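You operate a simulated robot arm through the tools that you are given. There is no shell and no other tool.

Carry out the task below with a simulated robot arm. There is one attempt and no reset: what you move stays moved.

Task
Shut the heater and the fan down in the safe order.
Fine: heater stop, heater main switch off; let the fan run till the display shows 30 C or less; then fan stop, fan main switch off.

The check looks at the end state, three seconds after you hand in, the way a careful person would. Anything else that was tipped, shoved, dropped, spilled or broken makes it a failure.

Robot
A 7-joint arm with a two-finger parallel gripper, fixed in place. Base frame: the origin is on the floor under the middle of its stand, x ahead of it, y to its left, z up. Lengths are in cm, angles in degrees, forces in N, time in s.
With the tool pointing down near the work surface it reaches from about 18 to 82 cm from the base axis. Its first joint turns from -143.0 to 143.0 degrees. Payload 3 kg.
Tool frame: the origin (TCP) lies between the finger pads and is the grasp point; the fingertips stand 3 cm ahead of it; z points along the fingers, y is the line along which they close. Largest opening 9.4 cm; finger width 2.8, thickness 1; the body of the gripper, 5 by 9.6 cm, starts 5.5 cm behind the TCP.
Orientation is that of the tool frame in the base frame, as [roll, pitch, yaw] about the fixed x, y, z axes, in that order (R = Rz(yaw) Ry(pitch) Rx(roll)). With the fingers straight down and closing along the base's y, the tool's x points along the base's -x, its y along +y and its z along -z.

Tools
- The arm moves only by the tool servo_tool. Its argument "deltas" is a list of rows, each a list of 6 numbers: the shift along the tool's x, y, z in cm, then the turn, a rotation vector about the tool's x, y, z in degrees. In form: [[tx, ty, tz, ax, ay, az], ...]. A call has 1 to 20 rows; each row is the pose to reach, as a shift and turn from the pose commanded when the call began, along the tool's axes at that moment. "jaw" is the gripper command, from -1 (fully open) to 1 (shut), values between in proportion, set as the call begins (left out, the last holds). A row lasts 0.2 s, in which the tool goes at most 5 cm and 8.6 degrees; a call with a longer step from one row to the next is refused whole, and so is a gripper value outside its range. Where a pose cannot be reached the arm comes as near as it can. A force on the tool above 80 N (or 10 N above the force at the start of the call, whichever is more), or a blocked arm, ends the call early, and 0.2 s more pass. Each finger travels about 7.2 cm/s and halts on what it meets, pressing with about 33 N; the grip force reading is that of the motor and also rises with nothing between the fingers. The clock runs only during rows and for 0.2 s after the last one: add rows that repeat a pose to give the fingers time. The reply holds the time, the measured pose of the TCP, the force on the tool along the base axes, the opening and the grip force, in the units named above and with some noise, with the torque about the TCP (base axes, N m) and any sound that the robot's microphone picked up.
- Cameras (640 x 400 px; columns grow to the right, rows downward): "scene" is fixed at [21.98, -64.77, 166.04]; the picture's right is [0.81, -0.58, 0.00], its down [-0.29, -0.41, -0.86] and it looks along [0.50, 0.70, -0.50] (base axes); focal length 319 px, centre (320, 200). "wrist" rides on the gripper at [7.6, 1.4, -10.2] in the tool frame; the picture's right is [-0.18, 0.98, 0.00], its down [-0.75, -0.14, -0.64] and it looks along [-0.63, -0.12, 0.77] (tool axes); focal length 243 px, centre (320, 200). There is no depth. A picture from a camera that has moved, and an enlarged one, comes with that camera's place and axes in the base frame and with its lens.
- grab_frame(camera): a new picture of that camera. No time passes.
- close_up(camera, box): a new picture of the part [left, top, right, bottom] of that camera's present view, enlarged. No time passes.
- close_job(): hands the job in; it is judged then, once.

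Nothing tells you positions but the pictures and the camera data. Unless the task says otherwise, let go and move clear before handing in.

The tools are called after "Emit:" as name(argument=value, ...) on one line, values as JSON. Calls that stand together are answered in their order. servo_tool: Moves the arm, as the interface text tells. Its arguments: {"type":"object","properties":{"deltas":{"type":"array","items":{"type":"array","items":{"type":"number"}}},"jaw":{"type":"number"}},"required":["deltas"]} The other tools are called the same way: grab_frame (camera) takes a picture; close_up (camera, box) takes an enlarged picture of a part of a camera's view; close_job () hands the job in.

At the start:

```text
t: 0.0
position: [38.91, 22.72, 134.82]
tool_rot: [-180.0, 0.0, 180.0]
wrist_force: [0.7, 0.5, 0.6]
ft_torque: [0.0, 0.03, -0.01]
grip_width: 9.39
finger_force: 0.0
```

scene: 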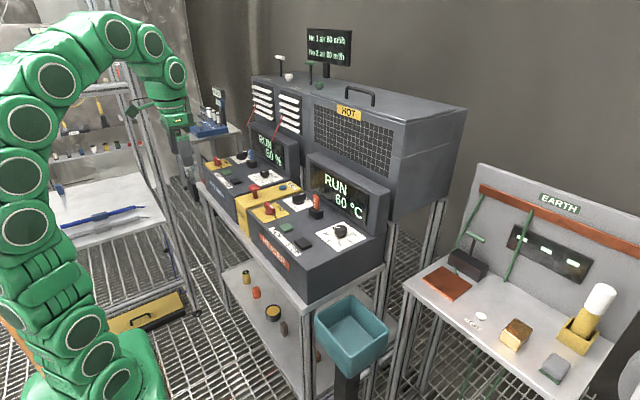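
wrist: 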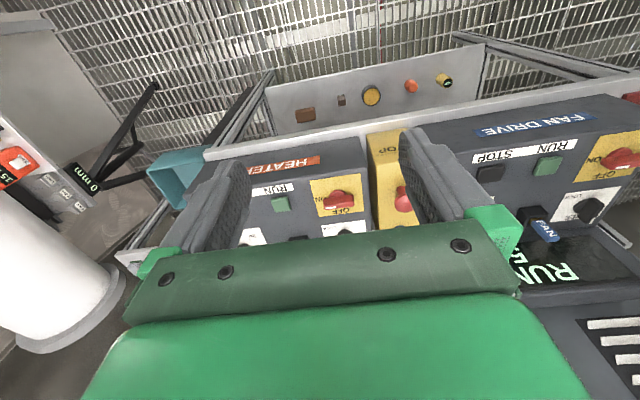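

I see a bench with a heater console (right), a yellow part in the middle and a fan drive console (left), both showing RUN. I'll take enlarged pictures to find the stop buttons and main switches before moving.

Emit:
close_up(camera="scene", box=[190, 110, 400, 300])

Emit:
close_up(camera="scene", box=[230, 170, 390, 280])

Emit:
close_up(camera="scene", box=[190, 120, 310, 210])

Emit:
close_up(camera="wrist", box=[180, 80, 640, 320])

```text
2.11 times, centred on (295, 205) of scene
camera zoom: at [21.98, -64.77, 166.04], right [0.81, -0.58, 0.0], down [-0.29, -0.41, -0.86], along [0.5, 0.7, -0.5], focal length 671 px, centre (373, 190)
```

zoom: 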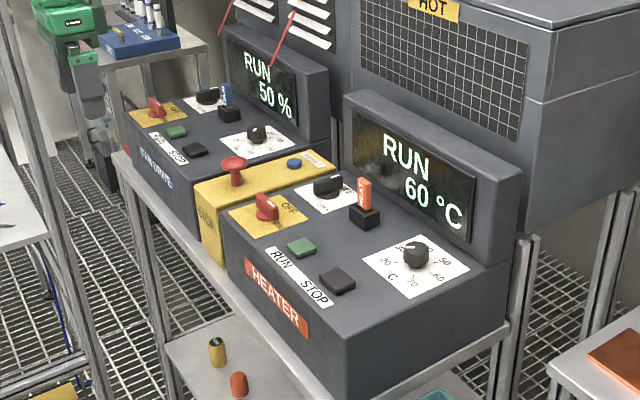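

```text
3.64 times, centred on (310, 225) of scene
camera zoom: at [21.98, -64.77, 166.04], right [0.81, -0.58, 0.0], down [-0.29, -0.41, -0.86], along [0.5, 0.7, -0.5], focal length 1160 px, centre (356, 109)
```

zoom: 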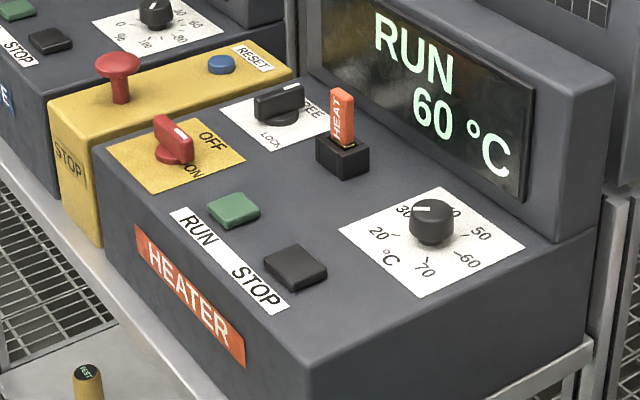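

```text
4.44 times, centred on (250, 165) of scene
camera zoom: at [21.98, -64.77, 166.04], right [0.81, -0.58, 0.0], down [-0.29, -0.41, -0.86], along [0.5, 0.7, -0.5], focal length 1417 px, centre (631, 356)
```

zoom: 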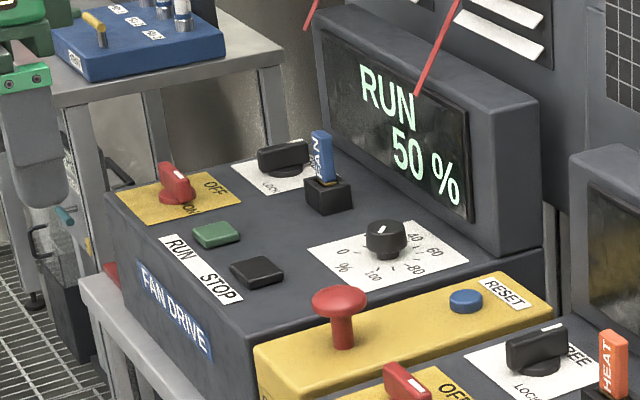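

```text
1.39 times, centred on (410, 200) of wrist
camera zoom: at [31.19, 23.91, 145.02], right [0.18, 0.98, 0.0], down [0.75, -0.14, 0.64], along [0.63, -0.12, -0.77], focal length 338 px, centre (195, 200)
```

zoom: 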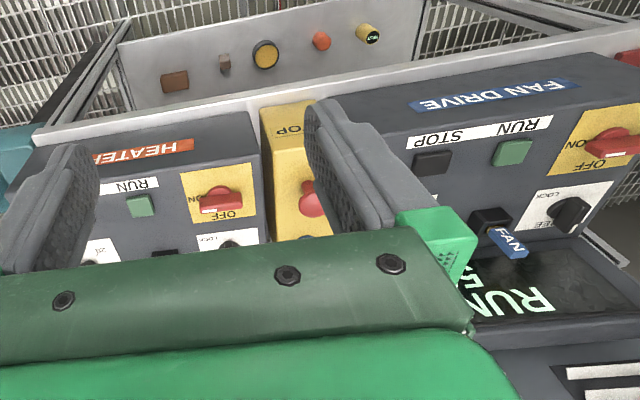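

The heater RUN button triangulates to about (62, 10, 107), and STOP to about (62, 0, 107), so the panel lies flat near z≈106. I'll move the arm over the heater panel, staying high, for a better wrist view.

Emit:
servo_tool(deltas=[[-2.5, -2.2, 0, 0, 0, 0], [-5, -4.4, 0, 0, 0, 0], [-7.5, -6.6, 0, 0, 0, 0], [-10, -8.8, 0, 0, 0, 0], [-12, -10.7, 0, 0, 0, 0], [-14, -12.7, 0, 0, 0, 0], [-14, -12.7, 0, 0, 0, 0]])

Emit:
grab_frame(camera="wrist")

Emit:
grab_frame(camera="scene")

```text
t: 1.6
position: [52.78, 9.9, 134.86]
tool_rot: [-180.0, 0.1, -179.9]
wrist_force: [0.6, 0.5, 0.8]
ft_torque: [0.07, 0.0, -0.01]
grip_width: 9.4
finger_force: 0.0
```

```text
taken
camera wrist: at [45.14, 11.13, 145.09], right [0.18, 0.98, 0.0], down [0.75, -0.14, 0.64], along [0.63, -0.12, -0.77], focal length 243 px, centre (320, 200)
```

wrist: 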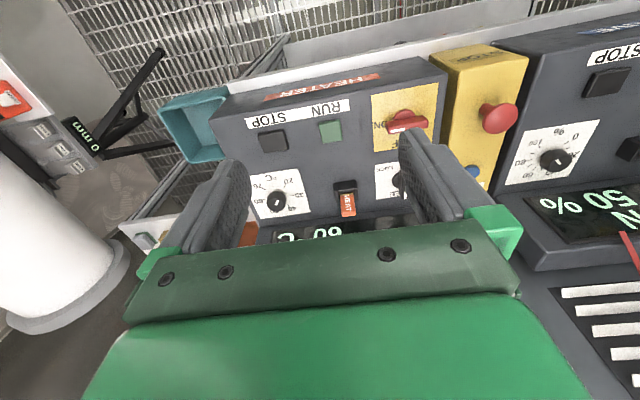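

```text
taken
```

scene: 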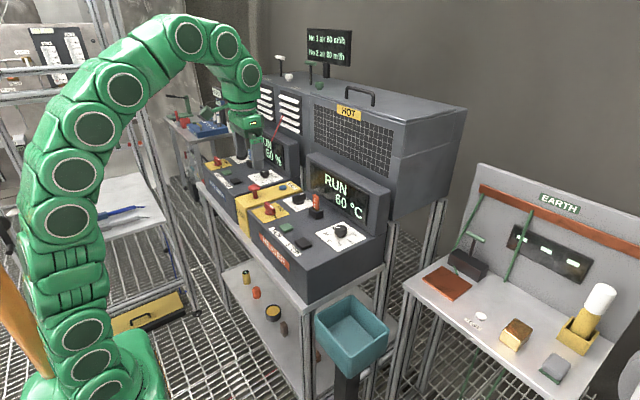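

I now see the heater panel from above with STOP, RUN and the red switch. I'll zoom in on it to measure positions and read the switch state.

Emit:
close_up(camera="wrist", box=[240, 60, 460, 200])

Emit:
close_up(camera="wrist", box=[360, 80, 450, 140])

Emit:
close_up(camera="scene", box=[245, 190, 305, 230])

```text
2.86 times, centred on (350, 130) of wrist
camera zoom: at [45.14, 11.13, 145.09], right [0.18, 0.98, 0.0], down [0.75, -0.14, 0.64], along [0.63, -0.12, -0.77], focal length 693 px, centre (234, 400)
```

zoom: 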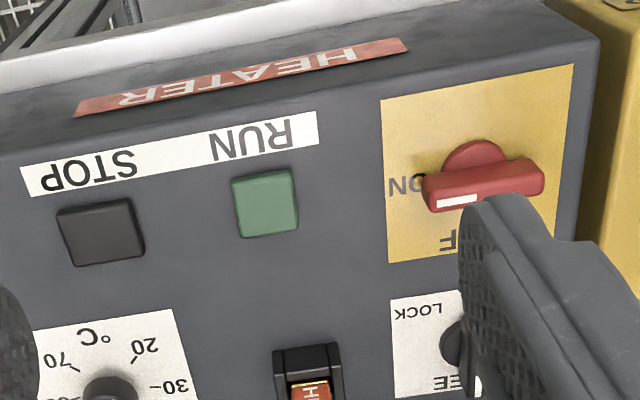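

```text
6.67 times, centred on (405, 110) of wrist
camera zoom: at [45.14, 11.13, 145.09], right [0.18, 0.98, 0.0], down [0.75, -0.14, 0.64], along [0.63, -0.12, -0.77], focal length 1618 px, centre (-247, 800)
```

zoom: 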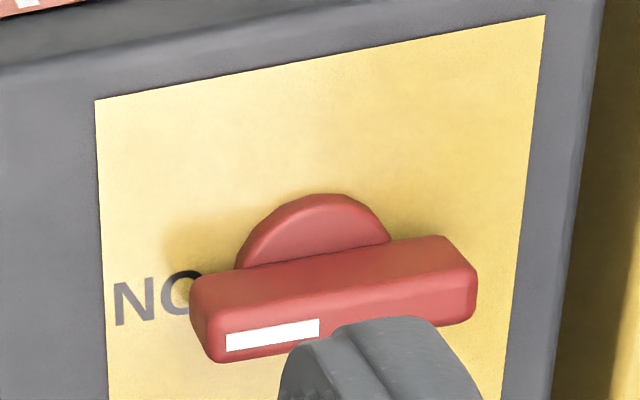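

```text
10.00 times, centred on (275, 210) of scene
camera zoom: at [21.98, -64.77, 166.04], right [0.81, -0.58, 0.0], down [-0.29, -0.41, -0.86], along [0.5, 0.7, -0.5], focal length 3189 px, centre (770, 100)
```

zoom: 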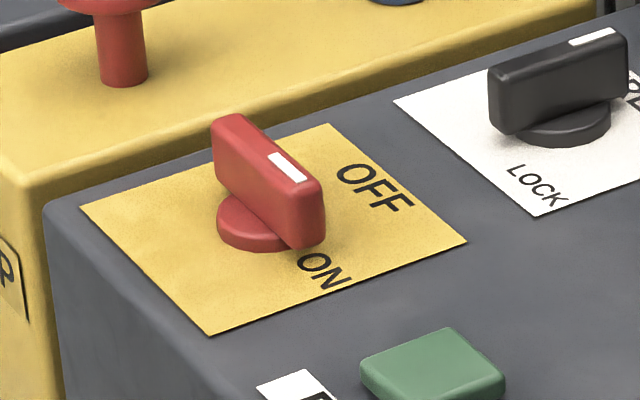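

The panel top is near z≈106.4, with heater STOP at (62.1, 0.0) and its button top at z≈107. The red main switch bar is at about (62.3, 21.3), pointing at ON (−y), with OFF towards +x. I'll close the jaws and go above heater STOP.

Emit:
servo_tool(deltas=[[-2.4, -2.4, 0, 0, 0, 0], [-4.8, -4.8, 0, 0, 0, 0], [-7.2, -7.2, 0, 0, 0, 0], [-9.4, -9.8, 0, 0, 0, 0], [-9.4, -9.8, 3.5, 0, 0, 0], [-9.4, -9.8, 7, 0, 0, 0], [-9.4, -9.8, 10.5, 0, 0, 0], [-9.4, -9.8, 14, 0, 0, 0], [-9.4, -9.8, 17, 0, 0, 0], [-9.4, -9.8, 20, 0, 0, 0], [-9.4, -9.8, 20, 0, 0, 0]], jaw=1)

Emit:
grab_frame(camera="wrist")

Emit:
close_up(camera="scene", box=[230, 150, 390, 270])

```text
t: 4.0
position: [62.26, 0.17, 114.75]
tool_rot: [-179.9, 0.0, 180.0]
wrist_force: [0.1, 1.0, 0.2]
ft_torque: [-0.01, 0.0, -0.02]
grip_width: 0.0
finger_force: 33.2
out of reach, approached as far as the arm can: row 1, 2, 3, 4
```

```text
taken
camera wrist: at [54.57, 1.5, 124.97], right [0.18, 0.98, 0.0], down [0.75, -0.14, 0.64], along [0.63, -0.12, -0.77], focal length 243 px, centre (320, 200)
```

wrist: 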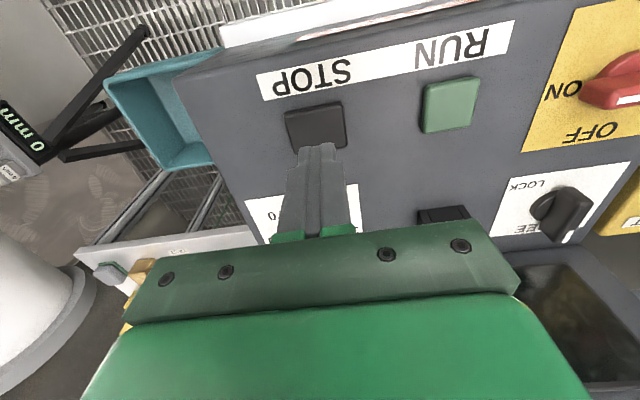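

```text
3.33 times, centred on (310, 210) of scene
camera zoom: at [21.98, -64.77, 166.04], right [0.81, -0.58, 0.0], down [-0.29, -0.41, -0.86], along [0.5, 0.7, -0.5], focal length 1063 px, centre (353, 167)
```

zoom: 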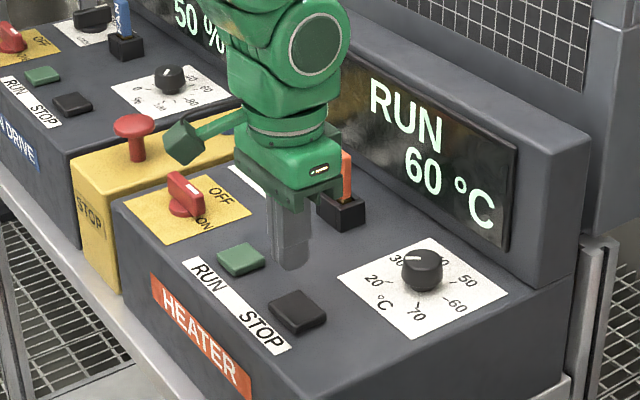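

The closed fingertips are about 4.7 cm above the heater STOP button, nearly centred. I'll shift slightly and come down gently to touch and press it.

Emit:
servo_tool(deltas=[[0.3, -0.3, 1.5, 0, 0, 0], [0.3, -0.3, 3, 0, 0, 0], [0.3, -0.3, 4, 0, 0, 0], [0.3, -0.3, 4.5, 0, 0, 0], [0.3, -0.3, 4.8, 0, 0, 0], [0.3, -0.3, 5.0, 0, 0, 0]])

Emit:
close_up(camera="scene", box=[230, 150, 390, 270])

Emit:
grab_frame(camera="wrist")

```text
t: 5.4
position: [61.85, -0.03, 109.74]
tool_rot: [-180.0, 0.1, 179.9]
wrist_force: [1.3, -0.7, 1.9]
ft_torque: [0.02, -0.04, -0.01]
grip_width: 0.02
finger_force: 33.0
heard: click
```

```text
3.33 times, centred on (310, 210) of scene
camera zoom: at [21.98, -64.77, 166.04], right [0.81, -0.58, 0.0], down [-0.29, -0.41, -0.86], along [0.5, 0.7, -0.5], focal length 1063 px, centre (353, 167)
```

zoom: 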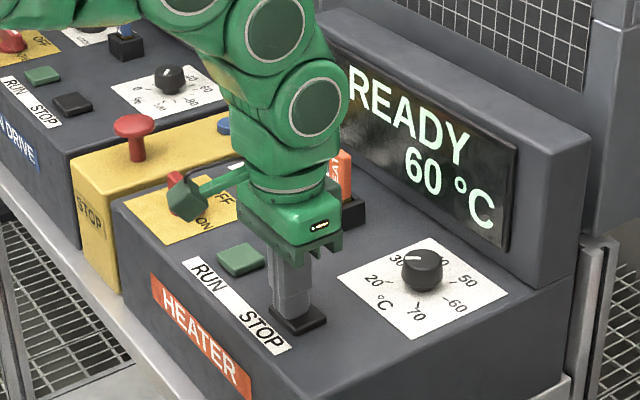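

```text
taken
camera wrist: at [54.25, 1.13, 120.0], right [0.18, 0.98, 0.0], down [0.75, -0.14, 0.64], along [0.63, -0.12, -0.77], focal length 243 px, centre (320, 200)
```

wrist: 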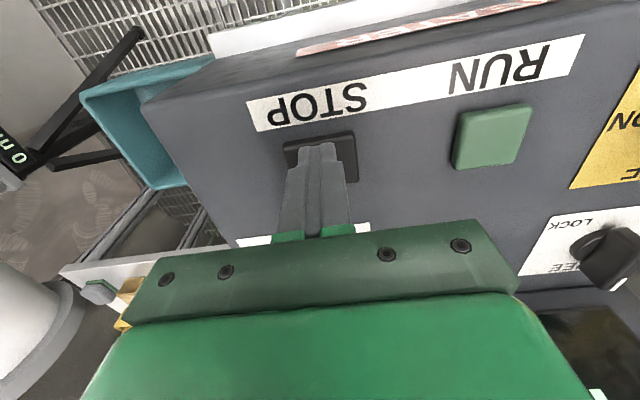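

Heater STOP clicked and the display now reads READY 60 °C. Next I'll lift, move above the heater's red main switch, and turn the tool 90° so the fingers straddle the bar across x.

Emit:
servo_tool(deltas=[[0, 0, -2, 0, 0, 0], [0, 0, -5, 0, 0, 0], [0, 0, -8, 0, 0, 0], [0, 0, -10.5, 0, 0, 0], [0, 3.5, -10.5, 0, 0, 0], [-0.2, 7, -10.5, 0, 0, 0], [-0.4, 10.5, -10.5, 0, 0, 0], [-0.4, 14, -10.5, 0, 0, 0], [-0.4, 17.5, -10.5, 0, 0, 0], [-0.4, 21.4, -10.5, 0, 0, 0], [-0.4, 21.4, -10.5, 0, 0, 0]])

Emit:
servo_tool(deltas=[[0, 0, 0, 0, 0, 8], [0, 0, 0, 0, 0, 16], [0, 0, 0, 0, 0, 24], [0, 0, 0, 0, 0, 32], [0, 0, 0, 0, 0, 40], [0, 0, 0, 0, 0, 48], [0, 0, 0, 0, 0, 56], [0, 0, 0, 0, 0, 64], [0, 0, 0, 0, 0, 72], [0, 0, 0, 0, 0, 80], [0, 0, 0, 0, 0, 85], [0, 0, 0, 0, 0, 90], [0, 0, 0, 0, 0, 90]], jaw=0)

Emit:
grab_frame(camera="wrist")

Emit:
grab_frame(camera="scene")

```text
t: 7.8
position: [62.19, 21.28, 120.21]
tool_rot: [-180.0, 0.0, -180.0]
wrist_force: [0.8, 0.5, -0.6]
ft_torque: [0.02, -0.01, 0.02]
grip_width: 0.01
finger_force: 32.9
```

```text
t: 10.6
position: [62.26, 21.3, 120.27]
tool_rot: [179.9, 0.0, 90.0]
wrist_force: [1.0, -0.3, -1.1]
ft_torque: [0.02, 0.03, -0.01]
grip_width: 4.7
finger_force: 0.0
```

```text
taken
camera wrist: at [63.75, 28.67, 130.52], right [0.98, -0.19, 0.0], down [-0.14, -0.75, 0.64], along [-0.12, -0.63, -0.77], focal length 243 px, centre (320, 200)
```

wrist: 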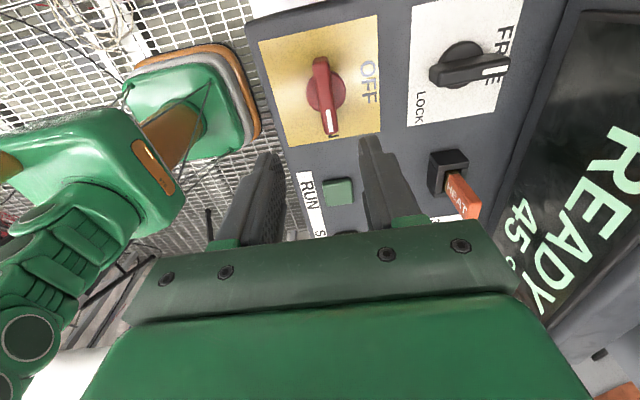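

```text
taken
```

scene: 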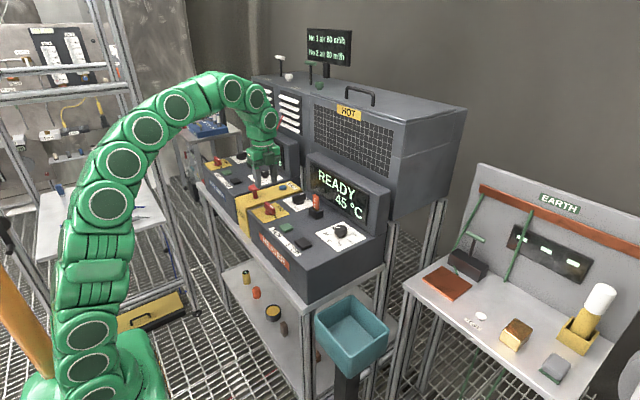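

The tool is turned and the display is cooling (45 °C). I'll zoom in on the wrist view to centre the fingers precisely over the bar.

Emit:
close_up(camera="wrist", box=[240, 20, 420, 160])

Emit:
close_up(camera="scene", box=[240, 140, 330, 230])

```text
2.86 times, centred on (330, 90) of wrist
camera zoom: at [63.75, 28.67, 130.52], right [0.98, -0.19, 0.0], down [-0.14, -0.75, 0.64], along [-0.12, -0.63, -0.77], focal length 693 px, centre (291, 514)
```

zoom: 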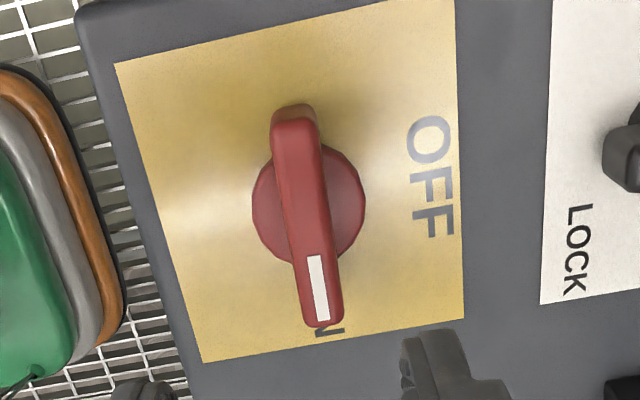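

```text
4.44 times, centred on (285, 185) of scene
camera zoom: at [21.98, -64.77, 166.04], right [0.81, -0.58, 0.0], down [-0.29, -0.41, -0.86], along [0.5, 0.7, -0.5], focal length 1417 px, centre (476, 267)
```

zoom: 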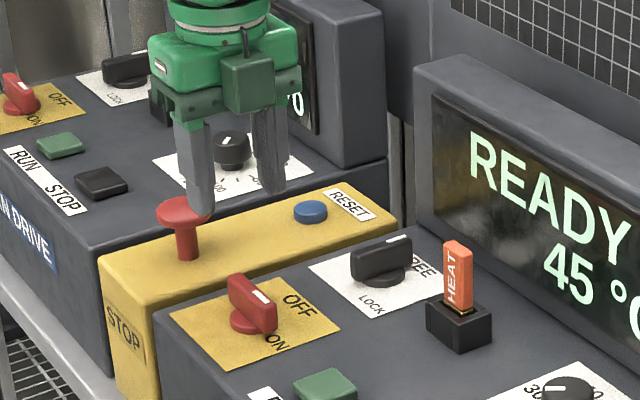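

The close wrist view puts the switch axis at about (63.0, 22.2), slightly off from my earlier estimate. I'll shift there, come down to just above the bar, and check again.

Emit:
servo_tool(deltas=[[0.4, 0.4, 0, 0, 0, 0], [0.9, 0.75, 0, 0, 0, 0], [0.9, 0.75, 2, 0, 0, 0], [0.9, 0.75, 4, 0, 0, 0], [0.9, 0.75, 6, 0, 0, 0], [0.9, 0.75, 6, 0, 0, 0]])

Emit:
grab_frame(camera="wrist")

Emit:
close_up(camera="scene", box=[240, 140, 330, 230])

```text
t: 12.0
position: [63.06, 22.27, 114.21]
tool_rot: [-180.0, 0.0, 89.9]
wrist_force: [0.3, 0.6, 0.6]
ft_torque: [0.04, 0.05, 0.03]
grip_width: 4.7
finger_force: 0.1
```

```text
taken
camera wrist: at [64.55, 29.59, 124.52], right [0.98, -0.18, 0.0], down [-0.14, -0.75, 0.64], along [-0.12, -0.63, -0.77], focal length 243 px, centre (320, 200)
```

wrist: 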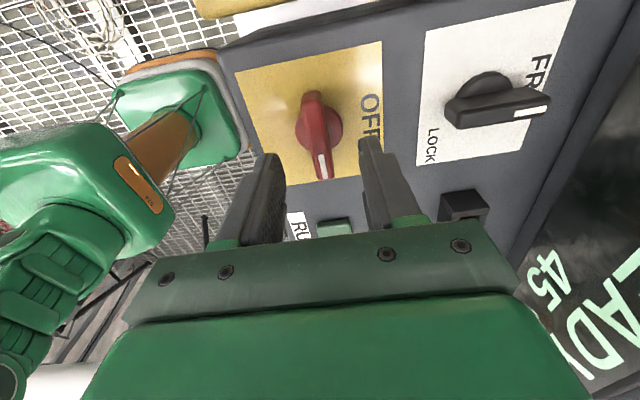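

```text
4.44 times, centred on (285, 185) of scene
camera zoom: at [21.98, -64.77, 166.04], right [0.81, -0.58, 0.0], down [-0.29, -0.41, -0.86], along [0.5, 0.7, -0.5], focal length 1417 px, centre (476, 267)
```

zoom: 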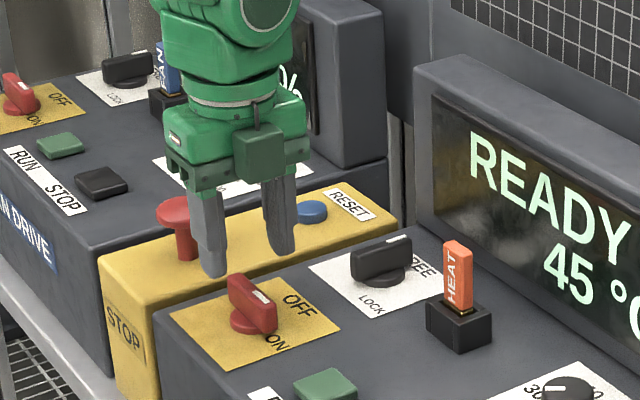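

I'm a few cm above the bar and will zoom in once more to verify centring before lowering.

Emit:
close_up(camera="wrist", box=[250, 70, 400, 200])

```text
3.08 times, centred on (325, 135) of wrist
camera zoom: at [64.55, 29.59, 124.52], right [0.98, -0.18, 0.0], down [-0.14, -0.75, 0.64], along [-0.12, -0.63, -0.77], focal length 746 px, centre (305, 400)
```

zoom: 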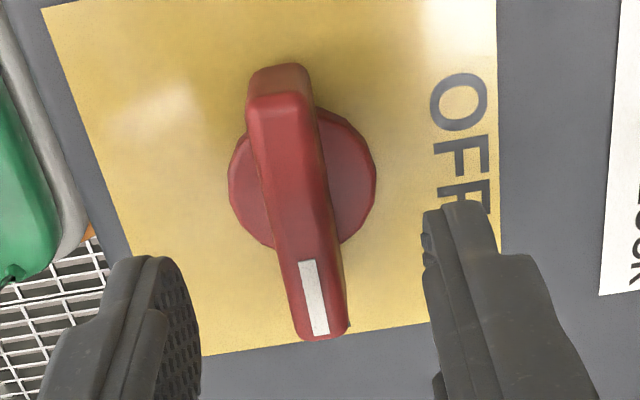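

The switch axis comes out at (63.1, 22.2) with the bar top near z≈109, and the tool is centred on it. I'll lower the fingers around the bar and close gently.

Emit:
servo_tool(deltas=[[0, 0, 1.2, 0, 0, 0], [0, 0, 2.4, 0, 0, 0], [0, 0, 3.3, 0, 0, 0], [0, 0, 4.0, 0, 0, 0], [0, 0, 4.0, 0, 0, 0]])

Emit:
close_up(camera="wrist", box=[220, 70, 420, 230])

Emit:
close_up(camera="scene", box=[240, 160, 310, 230])

```text
t: 13.2
position: [63.08, 22.2, 110.25]
tool_rot: [180.0, 0.0, 90.1]
wrist_force: [-0.1, 0.5, -0.5]
ft_torque: [-0.01, 0.01, -0.03]
grip_width: 4.72
finger_force: 0.1
```

```text
2.50 times, centred on (320, 150) of wrist
camera zoom: at [64.49, 29.56, 120.56], right [0.98, -0.18, 0.0], down [-0.14, -0.75, 0.64], along [-0.12, -0.63, -0.77], focal length 606 px, centre (320, 325)
```

zoom: 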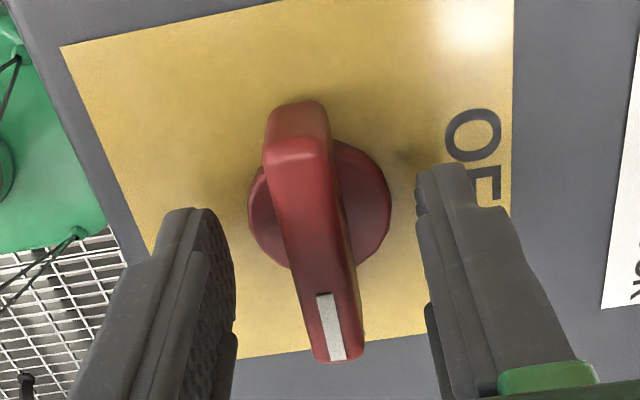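

```text
5.71 times, centred on (275, 195) of scene
camera zoom: at [21.98, -64.77, 166.04], right [0.81, -0.58, 0.0], down [-0.29, -0.41, -0.86], along [0.5, 0.7, -0.5], focal length 1822 px, centre (577, 229)
```

zoom: 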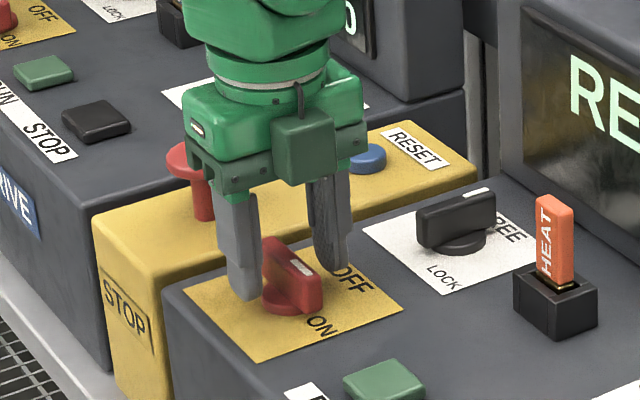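

The bar sits between the fingers, well centred. I'll close the jaws on it now.

Emit:
servo_tool(deltas=[[0, 0, 0, 0, 0, 0], [0, 0, 0, 0, 0, 0], [0, 0, 0, 0, 0, 0]], jaw=1)

Emit:
close_up(camera="wrist", box=[220, 70, 420, 230])

```text
t: 14.0
position: [63.01, 22.14, 110.38]
tool_rot: [-179.9, 0.0, 89.9]
wrist_force: [-15.9, -1.2, 0.7]
ft_torque: [0.08, 0.27, 0.01]
grip_width: 1.38
finger_force: 45.0
```

```text
2.50 times, centred on (320, 150) of wrist
camera zoom: at [64.45, 29.56, 120.56], right [0.98, -0.18, 0.0], down [-0.14, -0.75, 0.64], along [-0.12, -0.63, -0.77], focal length 606 px, centre (320, 325)
```

zoom: 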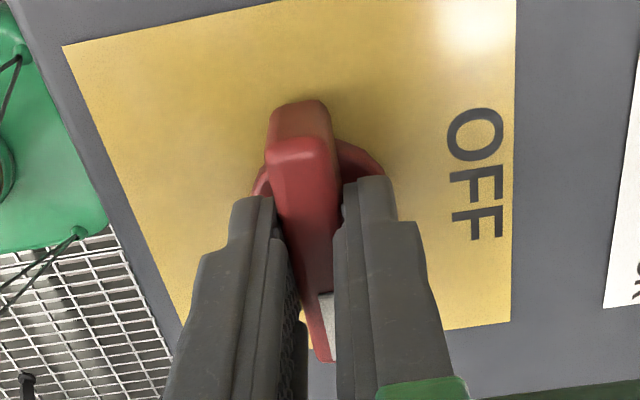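

The bar is gripped (1.38 cm). I'll ease off the small side load and turn it counter-clockwise from above (towards OFF), first halfway.

Emit:
servo_tool(deltas=[[0, -0.12, 0, 0, 0, 0], [0, -0.12, 0, 0, 0, -7], [0, -0.12, 0, 0, 0, -14], [0, -0.12, 0, 0, 0, -21], [0, -0.12, 0, 0, 0, -28], [0, -0.12, 0, 0, 0, -35], [0, -0.12, 0, 0, 0, -42]])

Emit:
close_up(camera="wrist", box=[220, 70, 420, 230])

Emit:
close_up(camera="scene", box=[240, 140, 360, 230])

```text
t: 15.6
position: [62.85, 22.24, 110.3]
tool_rot: [-180.0, 0.0, 132.0]
wrist_force: [-13.9, -15.3, 19.4]
ft_torque: [0.37, 0.7, -0.05]
grip_width: 1.36
finger_force: 45.2
```

```text
2.50 times, centred on (320, 150) of wrist
camera zoom: at [58.85, 28.51, 120.56], right [0.85, 0.52, 0.0], down [0.4, -0.65, 0.64], along [0.33, -0.55, -0.77], focal length 606 px, centre (320, 325)
```

zoom: 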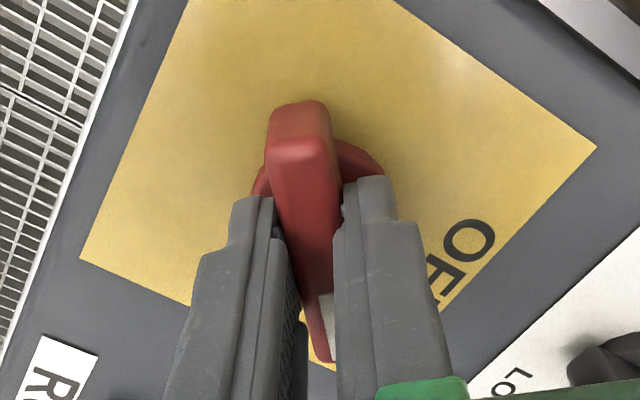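

```text
4.44 times, centred on (300, 185) of scene
camera zoom: at [21.98, -64.77, 166.04], right [0.81, -0.58, 0.0], down [-0.29, -0.41, -0.86], along [0.5, 0.7, -0.5], focal length 1417 px, centre (409, 267)
```

zoom: 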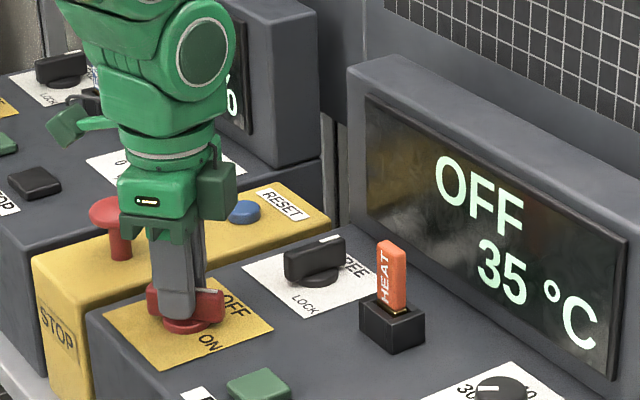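

The heater display now reads OFF, 35 °C, with the knob turned 42°. I'll continue turning the remaining ~48° so the handle points fully at OFF.

Emit:
servo_tool(deltas=[[0, 0.1, 0, 0, 0, 0], [0, 0.1, 0, 0, 0, -8], [0, 0.1, 0, 0, 0, -16], [0, 0.1, 0, 0, 0, -24], [0, 0.1, 0, 0, 0, -32], [0, 0.1, 0, 0, 0, -40], [0, 0.1, 0, 0, 0, -48]])

Emit:
close_up(camera="wrist", box=[220, 70, 420, 230])

Emit:
close_up(camera="scene", box=[240, 140, 360, 230])

```text
t: 17.2
position: [62.96, 21.88, 110.18]
tool_rot: [-179.8, 0.1, 180.0]
wrist_force: [-27.2, -62.7, -7.6]
ft_torque: [-0.71, 0.85, -0.02]
grip_width: 1.36
finger_force: 44.8
```

```text
2.50 times, centred on (320, 150) of wrist
camera zoom: at [55.44, 23.22, 120.48], right [0.18, 0.98, 0.0], down [0.75, -0.14, 0.64], along [0.63, -0.12, -0.77], focal length 606 px, centre (320, 325)
```

zoom: 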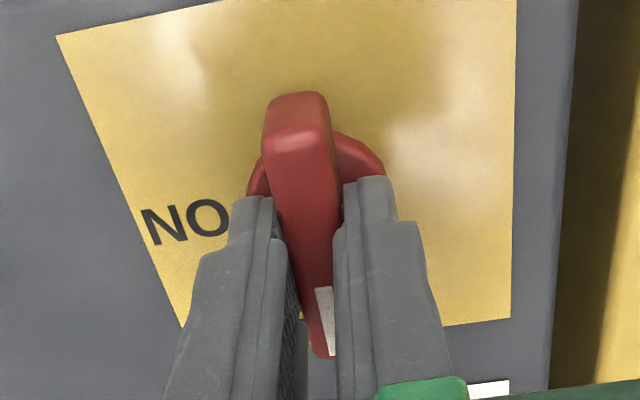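

```text
4.44 times, centred on (300, 185) of scene
camera zoom: at [21.98, -64.77, 166.04], right [0.81, -0.58, 0.0], down [-0.29, -0.41, -0.86], along [0.5, 0.7, -0.5], focal length 1417 px, centre (409, 267)
```

zoom: 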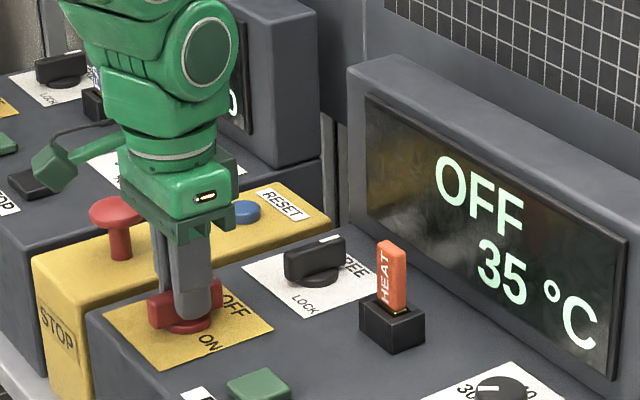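

The handle is at the OFF position (90°), display OFF 35 °C. I'll relieve the side load, then open the jaws and lift.

Emit:
servo_tool(deltas=[[0.1, -0.15, 0, 0, 0, 0], [0.2, -0.3, 0, 0, 0, 0]])

Emit:
servo_tool(deltas=[[0, 0, 0, 0, 0, 0], [0, 0, 0, 0, 0, 0], [0, 0, 0, 0, 0, 0]], jaw=0)

Emit:
close_up(camera="wrist", box=[220, 70, 420, 230])

Emit:
close_up(camera="scene", box=[240, 140, 360, 230])

```text
t: 17.8
position: [63.06, 22.02, 110.25]
tool_rot: [-180.0, 0.3, 179.9]
wrist_force: [23.8, -28.4, -23.6]
ft_torque: [-0.6, -0.78, -0.06]
grip_width: 1.39
finger_force: 44.8
```

```text
t: 18.6
position: [62.88, 21.99, 110.22]
tool_rot: [-180.0, -0.1, 180.0]
wrist_force: [-0.5, 0.3, 0.6]
ft_torque: [0.02, 0.02, 0.0]
grip_width: 4.68
finger_force: 0.0
```

```text
2.50 times, centred on (320, 150) of wrist
camera zoom: at [55.22, 23.19, 120.52], right [0.18, 0.98, 0.0], down [0.75, -0.14, 0.64], along [0.63, -0.12, -0.77], focal length 606 px, centre (320, 325)
```

zoom: 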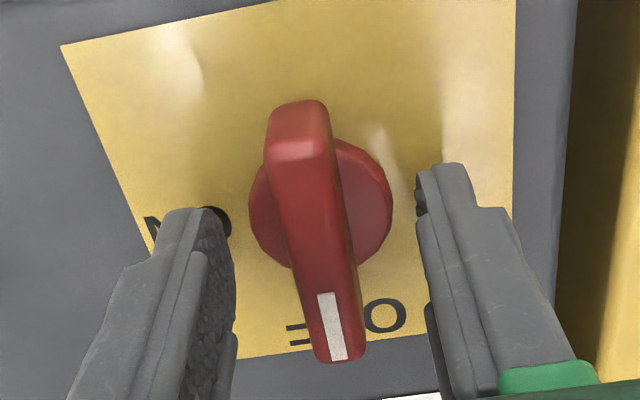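

```text
4.44 times, centred on (300, 185) of scene
camera zoom: at [21.98, -64.77, 166.04], right [0.81, -0.58, 0.0], down [-0.29, -0.41, -0.86], along [0.5, 0.7, -0.5], focal length 1417 px, centre (409, 267)
```

zoom: 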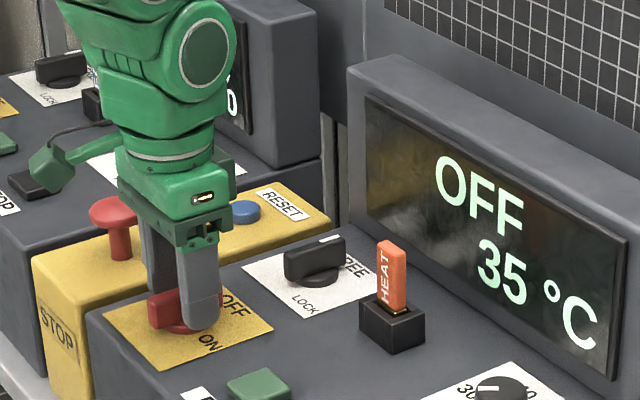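

The heater handle now points at OFF and the display reads 35 °C, still cooling. I'll lift clear and move over to the fan side, staying high, to view the fan panel while it cools.

Emit:
servo_tool(deltas=[[0, 0, -2, 0, 0, 0], [0, 0, -5, 0, 0, 0], [0, 0, -8, 0, 0, 0], [0, 0, -11, 0, 0, 0], [0, 0, -14, 0, 0, 0], [2, 3, -14, 0, 0, 0], [4, 6, -14, 0, 0, 0], [6, 9, -14, 0, 0, 0], [7, 12, -14, 0, 0, 0], [8, 15, -14, 0, 0, 0], [8, 18, -14, 0, 0, 0], [8, 21, -14, 0, 0, 0], [8, 24, -14, 0, 0, 0], [8, 24, -14, 0, 0, 0]])

Emit:
grab_frame(camera="wrist")

Emit:
grab_frame(camera="scene")

```text
t: 21.6
position: [54.82, 45.92, 124.18]
tool_rot: [-179.9, 0.0, -180.0]
wrist_force: [-0.2, 0.2, -0.3]
ft_torque: [0.0, 0.06, -0.02]
grip_width: 4.71
finger_force: 0.0
```

```text
taken
camera wrist: at [47.1, 47.22, 134.55], right [0.18, 0.98, 0.0], down [0.75, -0.14, 0.64], along [0.63, -0.12, -0.77], focal length 243 px, centre (320, 200)
```

wrist: 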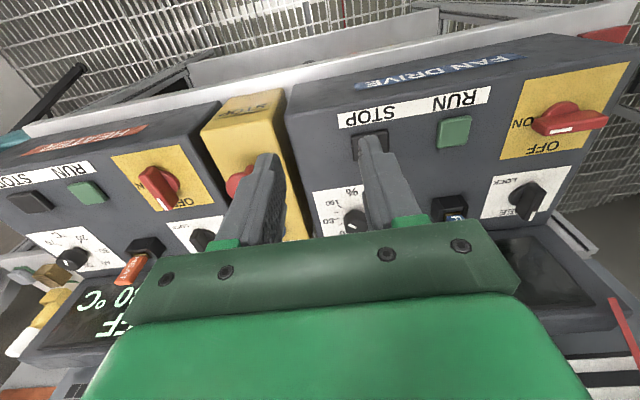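

```text
taken
```

scene: 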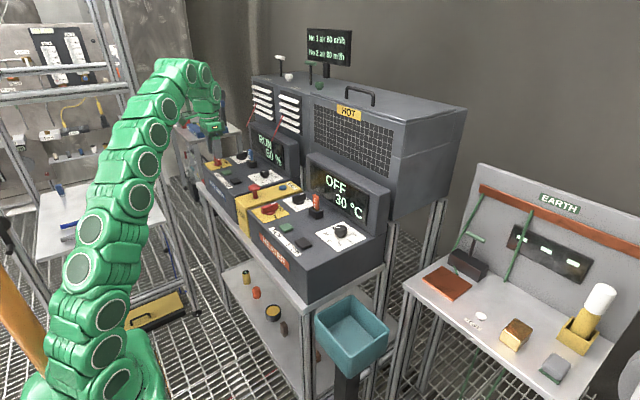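

The heater display seems to show 30 °C now. I'll zoom to verify before doing anything to the fan, and measure the fan controls.

Emit:
close_up(camera="scene", box=[300, 150, 390, 230])

Emit:
close_up(camera="scene", box=[190, 110, 300, 200])

Emit:
close_up(camera="wrist", box=[330, 60, 640, 230])

```text
5.00 times, centred on (345, 190) of scene
camera zoom: at [21.98, -64.77, 166.04], right [0.81, -0.58, 0.0], down [-0.29, -0.41, -0.86], along [0.5, 0.7, -0.5], focal length 1594 px, centre (195, 250)
```

zoom: 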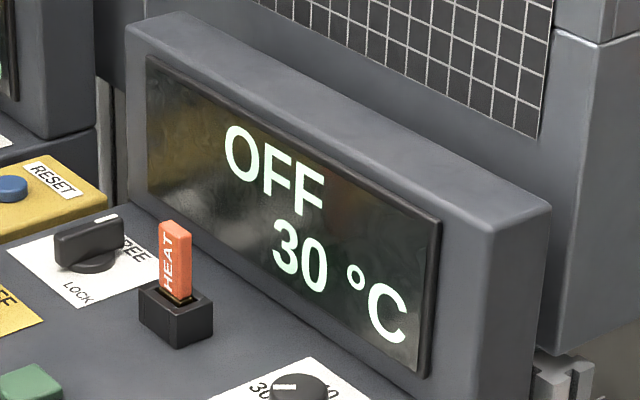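

```text
4.44 times, centred on (245, 155) of scene
camera zoom: at [21.98, -64.77, 166.04], right [0.81, -0.58, 0.0], down [-0.29, -0.41, -0.86], along [0.5, 0.7, -0.5], focal length 1417 px, centre (653, 400)
```

zoom: 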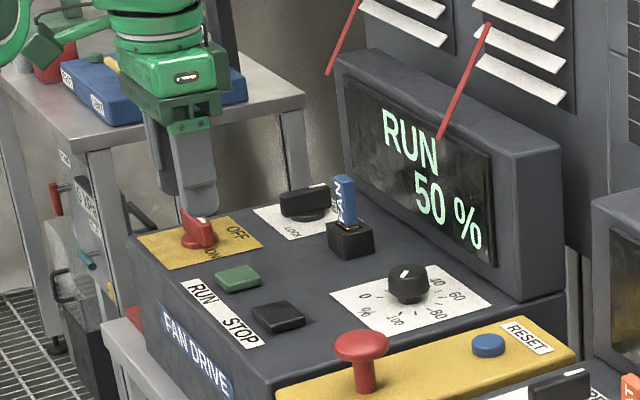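

```text
2.06 times, centred on (485, 145) of wrist
camera zoom: at [47.1, 47.22, 134.55], right [0.18, 0.98, 0.0], down [0.75, -0.14, 0.64], along [0.63, -0.12, -0.77], focal length 501 px, centre (-21, 314)
```

zoom: 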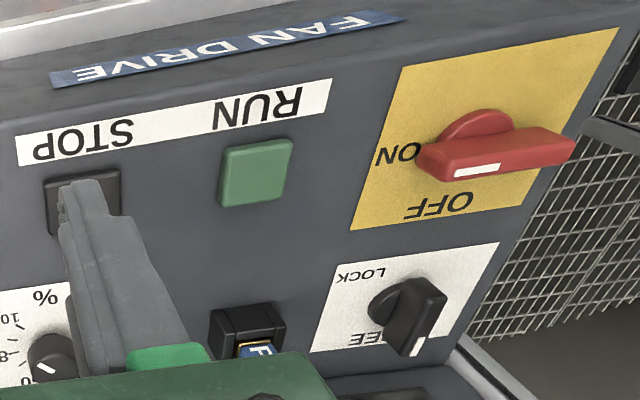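

The heater display reads exactly 30 °C with the heater OFF, and the fan is still running at 50 %. I'll let the fan keep running a bit more while I close the jaws and position above fan STOP at about (62.2, 50.9).

Emit:
servo_tool(deltas=[[-2, 1.5, 0, 0, 0, 0], [-4, 3, 0, 0, 0, 0], [-6, 4, 0, 0, 0, 0], [-7.4, 5, 0, 0, 0, 0], [-7.4, 5, 2.5, 0, 0, 0], [-7.4, 5, 5, 0, 0, 0], [-7.4, 5, 7.5, 0, 0, 0], [-7.4, 5, 10, 0, 0, 0], [-7.4, 5, 10, 0, 0, 0], [-7.4, 5, 10, 0, 0, 0], [-7.4, 5, 10, 0, 0, 0], [-7.4, 5, 10, 0, 0, 0], [-7.4, 5, 10, 0, 0, 0], [-7.4, 5, 10, 0, 0, 0]], jaw=1)

Emit:
grab_frame(camera="wrist")

Emit:
close_up(camera="scene", box=[190, 110, 390, 235])

```text
t: 24.6
position: [62.25, 50.86, 114.23]
tool_rot: [180.0, 0.1, 180.0]
wrist_force: [0.1, 0.3, 0.6]
ft_torque: [-0.03, 0.01, 0.0]
grip_width: 0.01
finger_force: 33.1
out of reach, approached as far as the arm can: row 1, 2, 3, 4, 5, 6, 7
```

```text
taken
camera wrist: at [54.67, 52.13, 124.48], right [0.18, 0.98, 0.0], down [0.75, -0.14, 0.64], along [0.63, -0.12, -0.77], focal length 243 px, centre (320, 200)
```

wrist: 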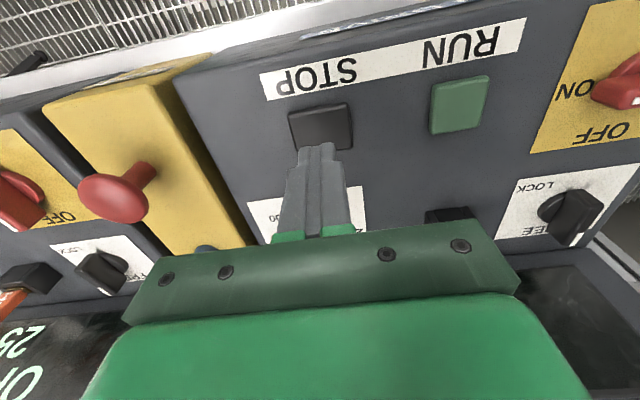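

```text
3.20 times, centred on (290, 172) of scene
camera zoom: at [21.98, -64.77, 166.04], right [0.81, -0.58, 0.0], down [-0.29, -0.41, -0.86], along [0.5, 0.7, -0.5], focal length 1020 px, centre (416, 288)
```

zoom: 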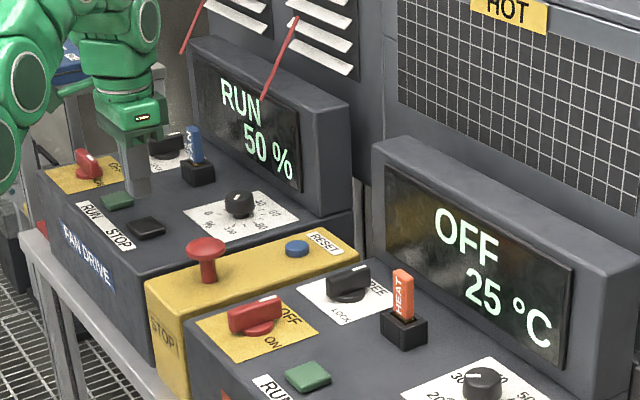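

The display is at 25 °C, well below 30, so the fan may now be stopped. The fingertips are centred over fan STOP; I'll press it.

Emit:
servo_tool(deltas=[[0.1, 0, 1.2, 0, 0, 0], [0.1, 0, 2.5, 0, 0, 0], [0.1, 0, 3.5, 0, 0, 0], [0.1, 0, 4.0, 0, 0, 0], [0.1, 0, 4.3, 0, 0, 0], [0.1, 0, 4.5, 0, 0, 0]])

Emit:
close_up(camera="scene", box=[190, 110, 390, 235])

Emit:
grab_frame(camera="wrist")

```text
t: 26.0
position: [62.16, 50.87, 109.72]
tool_rot: [-180.0, 0.0, 180.0]
wrist_force: [-0.2, -0.9, 1.7]
ft_torque: [-0.05, 0.08, -0.02]
grip_width: 0.0
finger_force: 32.7
heard: click
```

```text
3.20 times, centred on (290, 172) of scene
camera zoom: at [21.98, -64.77, 166.04], right [0.81, -0.58, 0.0], down [-0.29, -0.41, -0.86], along [0.5, 0.7, -0.5], focal length 1020 px, centre (416, 288)
```

zoom: 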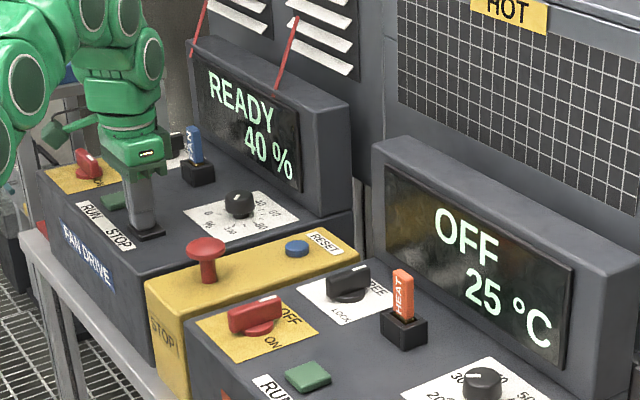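

```text
taken
camera wrist: at [54.53, 52.11, 120.01], right [0.18, 0.98, 0.0], down [0.75, -0.14, 0.64], along [0.63, -0.12, -0.77], focal length 243 px, centre (320, 200)
```

wrist: 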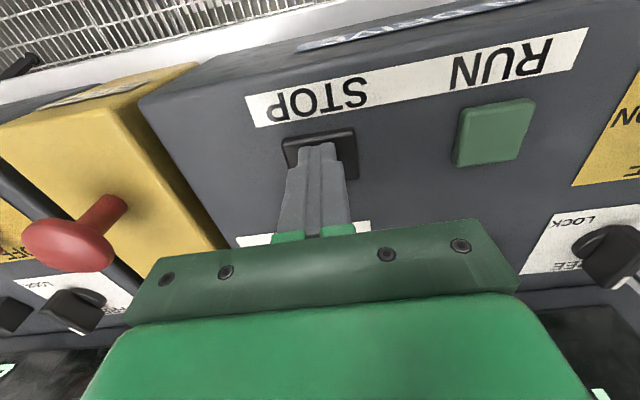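

Fan STOP clicked: the fan display reads READY and is spinning down. The fan's main switch is at about (63, 73), roughly 96 cm out and beyond vertical-tool reach, so I'll lift, retreat a little and tilt the tool outward ~35° so I can push the handle with the closed fingers.

Emit:
servo_tool(deltas=[[0, 0, -1.5, 0, 0, 0], [0, 0, -3, 0, 0, 0], [1, 0.6, -4, 0, 0, 0], [2.5, 1.5, -5, 0, 0, 0], [4.5, 3, -5, 0, 0, 0], [4.5, 3, -5, -5.28, -4.59, 0], [4.5, 3, -5, -10.56, -9.18, 0], [4.5, 3, -5, -15.84, -13.8, 0], [4.5, 3, -5, -21.1, -18.4, 0], [4.5, 3, -5, -26.4, -23.0, 0], [4.5, 3, -5, -26.4, -23.0, 0]])

Emit:
grab_frame(camera="wrist")

Emit:
grab_frame(camera="scene")

```text
t: 28.4
position: [57.68, 54.0, 114.71]
tool_rot: [152.2, 22.1, 174.4]
wrist_force: [0.4, 0.2, 0.0]
ft_torque: [-0.01, 0.02, 0.01]
grip_width: 0.0
finger_force: 33.3
```

```text
taken
camera wrist: at [46.66, 51.24, 120.86], right [0.08, 0.86, 0.5], down [0.46, -0.47, 0.75], along [0.88, 0.17, -0.44], focal length 243 px, centre (320, 200)
```

wrist: 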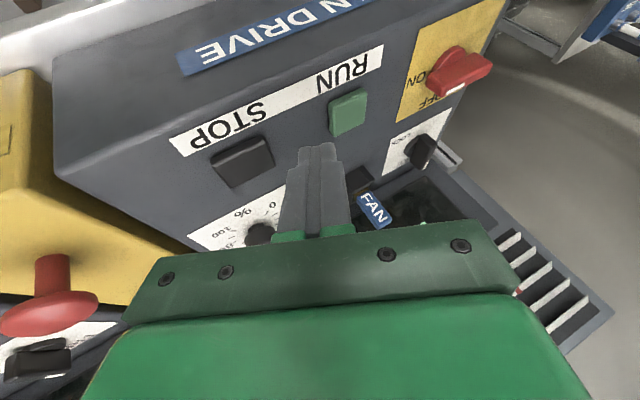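

```text
taken
```

scene: 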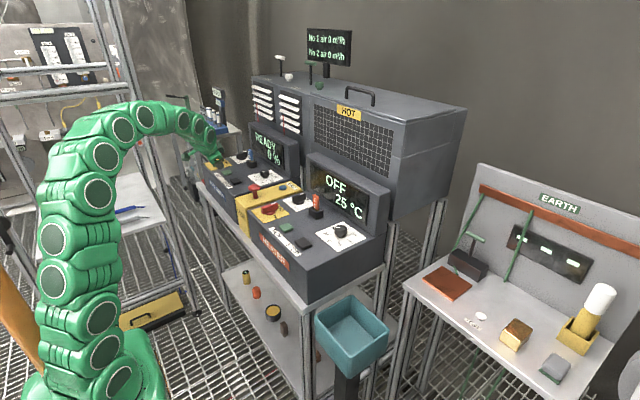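

The tilt worked, the fan has spun down to 0 % and air flow shows 0. I'll zoom in on the fan's red switch to refine its position.

Emit:
close_up(camera="wrist", box=[380, 20, 520, 120])

Emit:
close_up(camera="scene", box=[185, 130, 265, 190])

```text
4.00 times, centred on (450, 70) of wrist
camera zoom: at [46.66, 51.24, 120.86], right [0.08, 0.86, 0.5], down [0.46, -0.47, 0.75], along [0.88, 0.17, -0.44], focal length 970 px, centre (-200, 720)
```

zoom: 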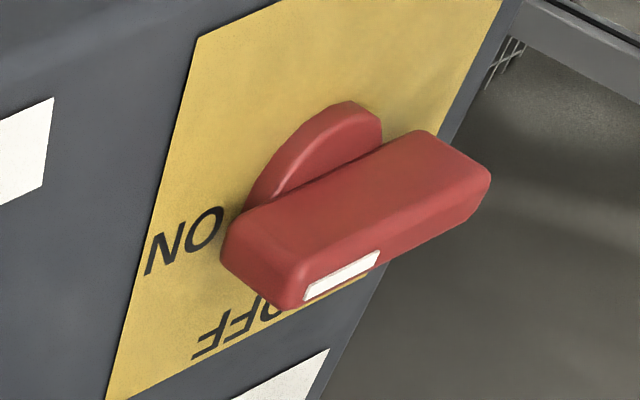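

```text
6.67 times, centred on (225, 160) of scene
camera zoom: at [21.98, -64.77, 166.04], right [0.81, -0.58, 0.0], down [-0.29, -0.41, -0.86], along [0.5, 0.7, -0.5], focal length 2126 px, centre (953, 467)
```

zoom: 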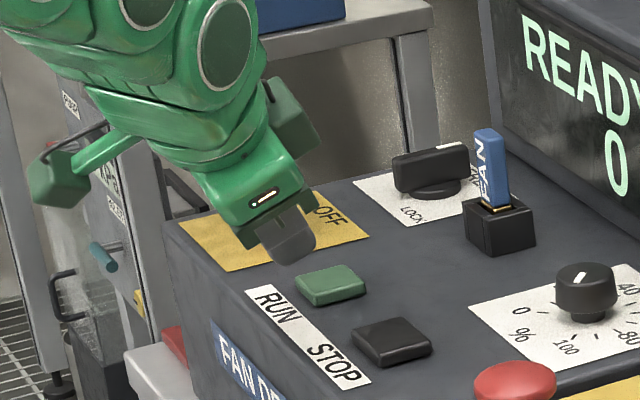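

The switch is still ON (handle along y, mark towards −y). I'll move the tilted, closed fingers to a spot just in front (−x side) of the handle's ON end, a few cm above the panel, and look again.

Emit:
servo_tool(deltas=[[0.16, 2.31, 1.39, 0, 0, 0], [0.32, 4.61, 2.78, 0, 0, 0], [0.485, 6.92, 4.17, 0, 0, 0], [0.65, 9.22, 5.55, 0, 0, 0], [0.81, 11.5, 6.94, 0, 0, 0], [0.97, 13.83, 8.33, 0, 0, 0], [0.97, 13.83, 8.33, 0, 0, 0]])

Emit:
grab_frame(camera="wrist")

Emit:
close_up(camera="scene", box=[165, 110, 265, 190])

```text
t: 30.0
position: [58.61, 70.04, 113.57]
tool_rot: [152.2, 22.1, 174.4]
wrist_force: [-0.1, 0.3, 0.2]
ft_torque: [0.01, -0.02, 0.0]
grip_width: 0.02
finger_force: 33.2
```

```text
taken
camera wrist: at [47.57, 67.41, 119.69], right [0.08, 0.87, 0.49], down [0.47, -0.47, 0.75], along [0.88, 0.17, -0.44], focal length 243 px, centre (320, 200)
```

wrist: 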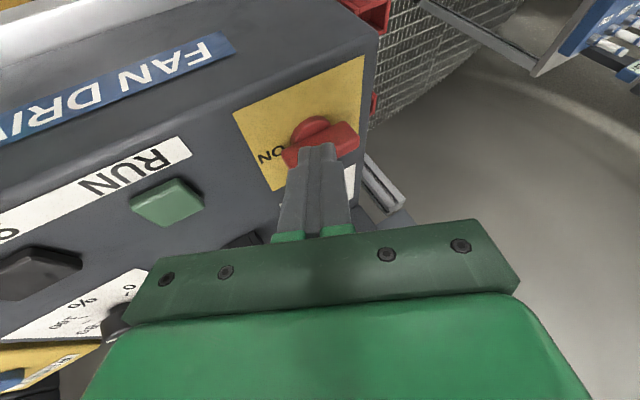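

```text
5.00 times, centred on (215, 150) of scene
camera zoom: at [21.98, -64.77, 166.04], right [0.81, -0.58, 0.0], down [-0.29, -0.41, -0.86], along [0.5, 0.7, -0.5], focal length 1594 px, centre (845, 450)
```

zoom: 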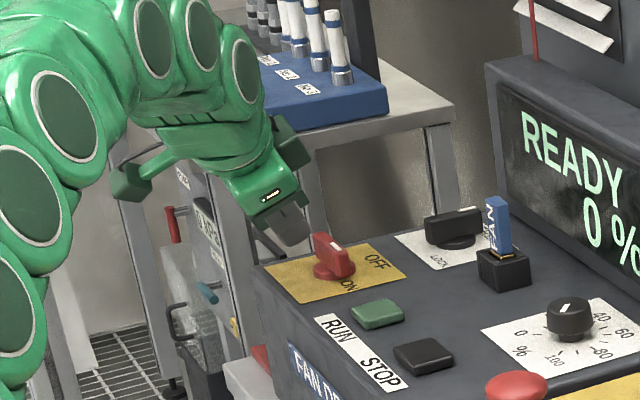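

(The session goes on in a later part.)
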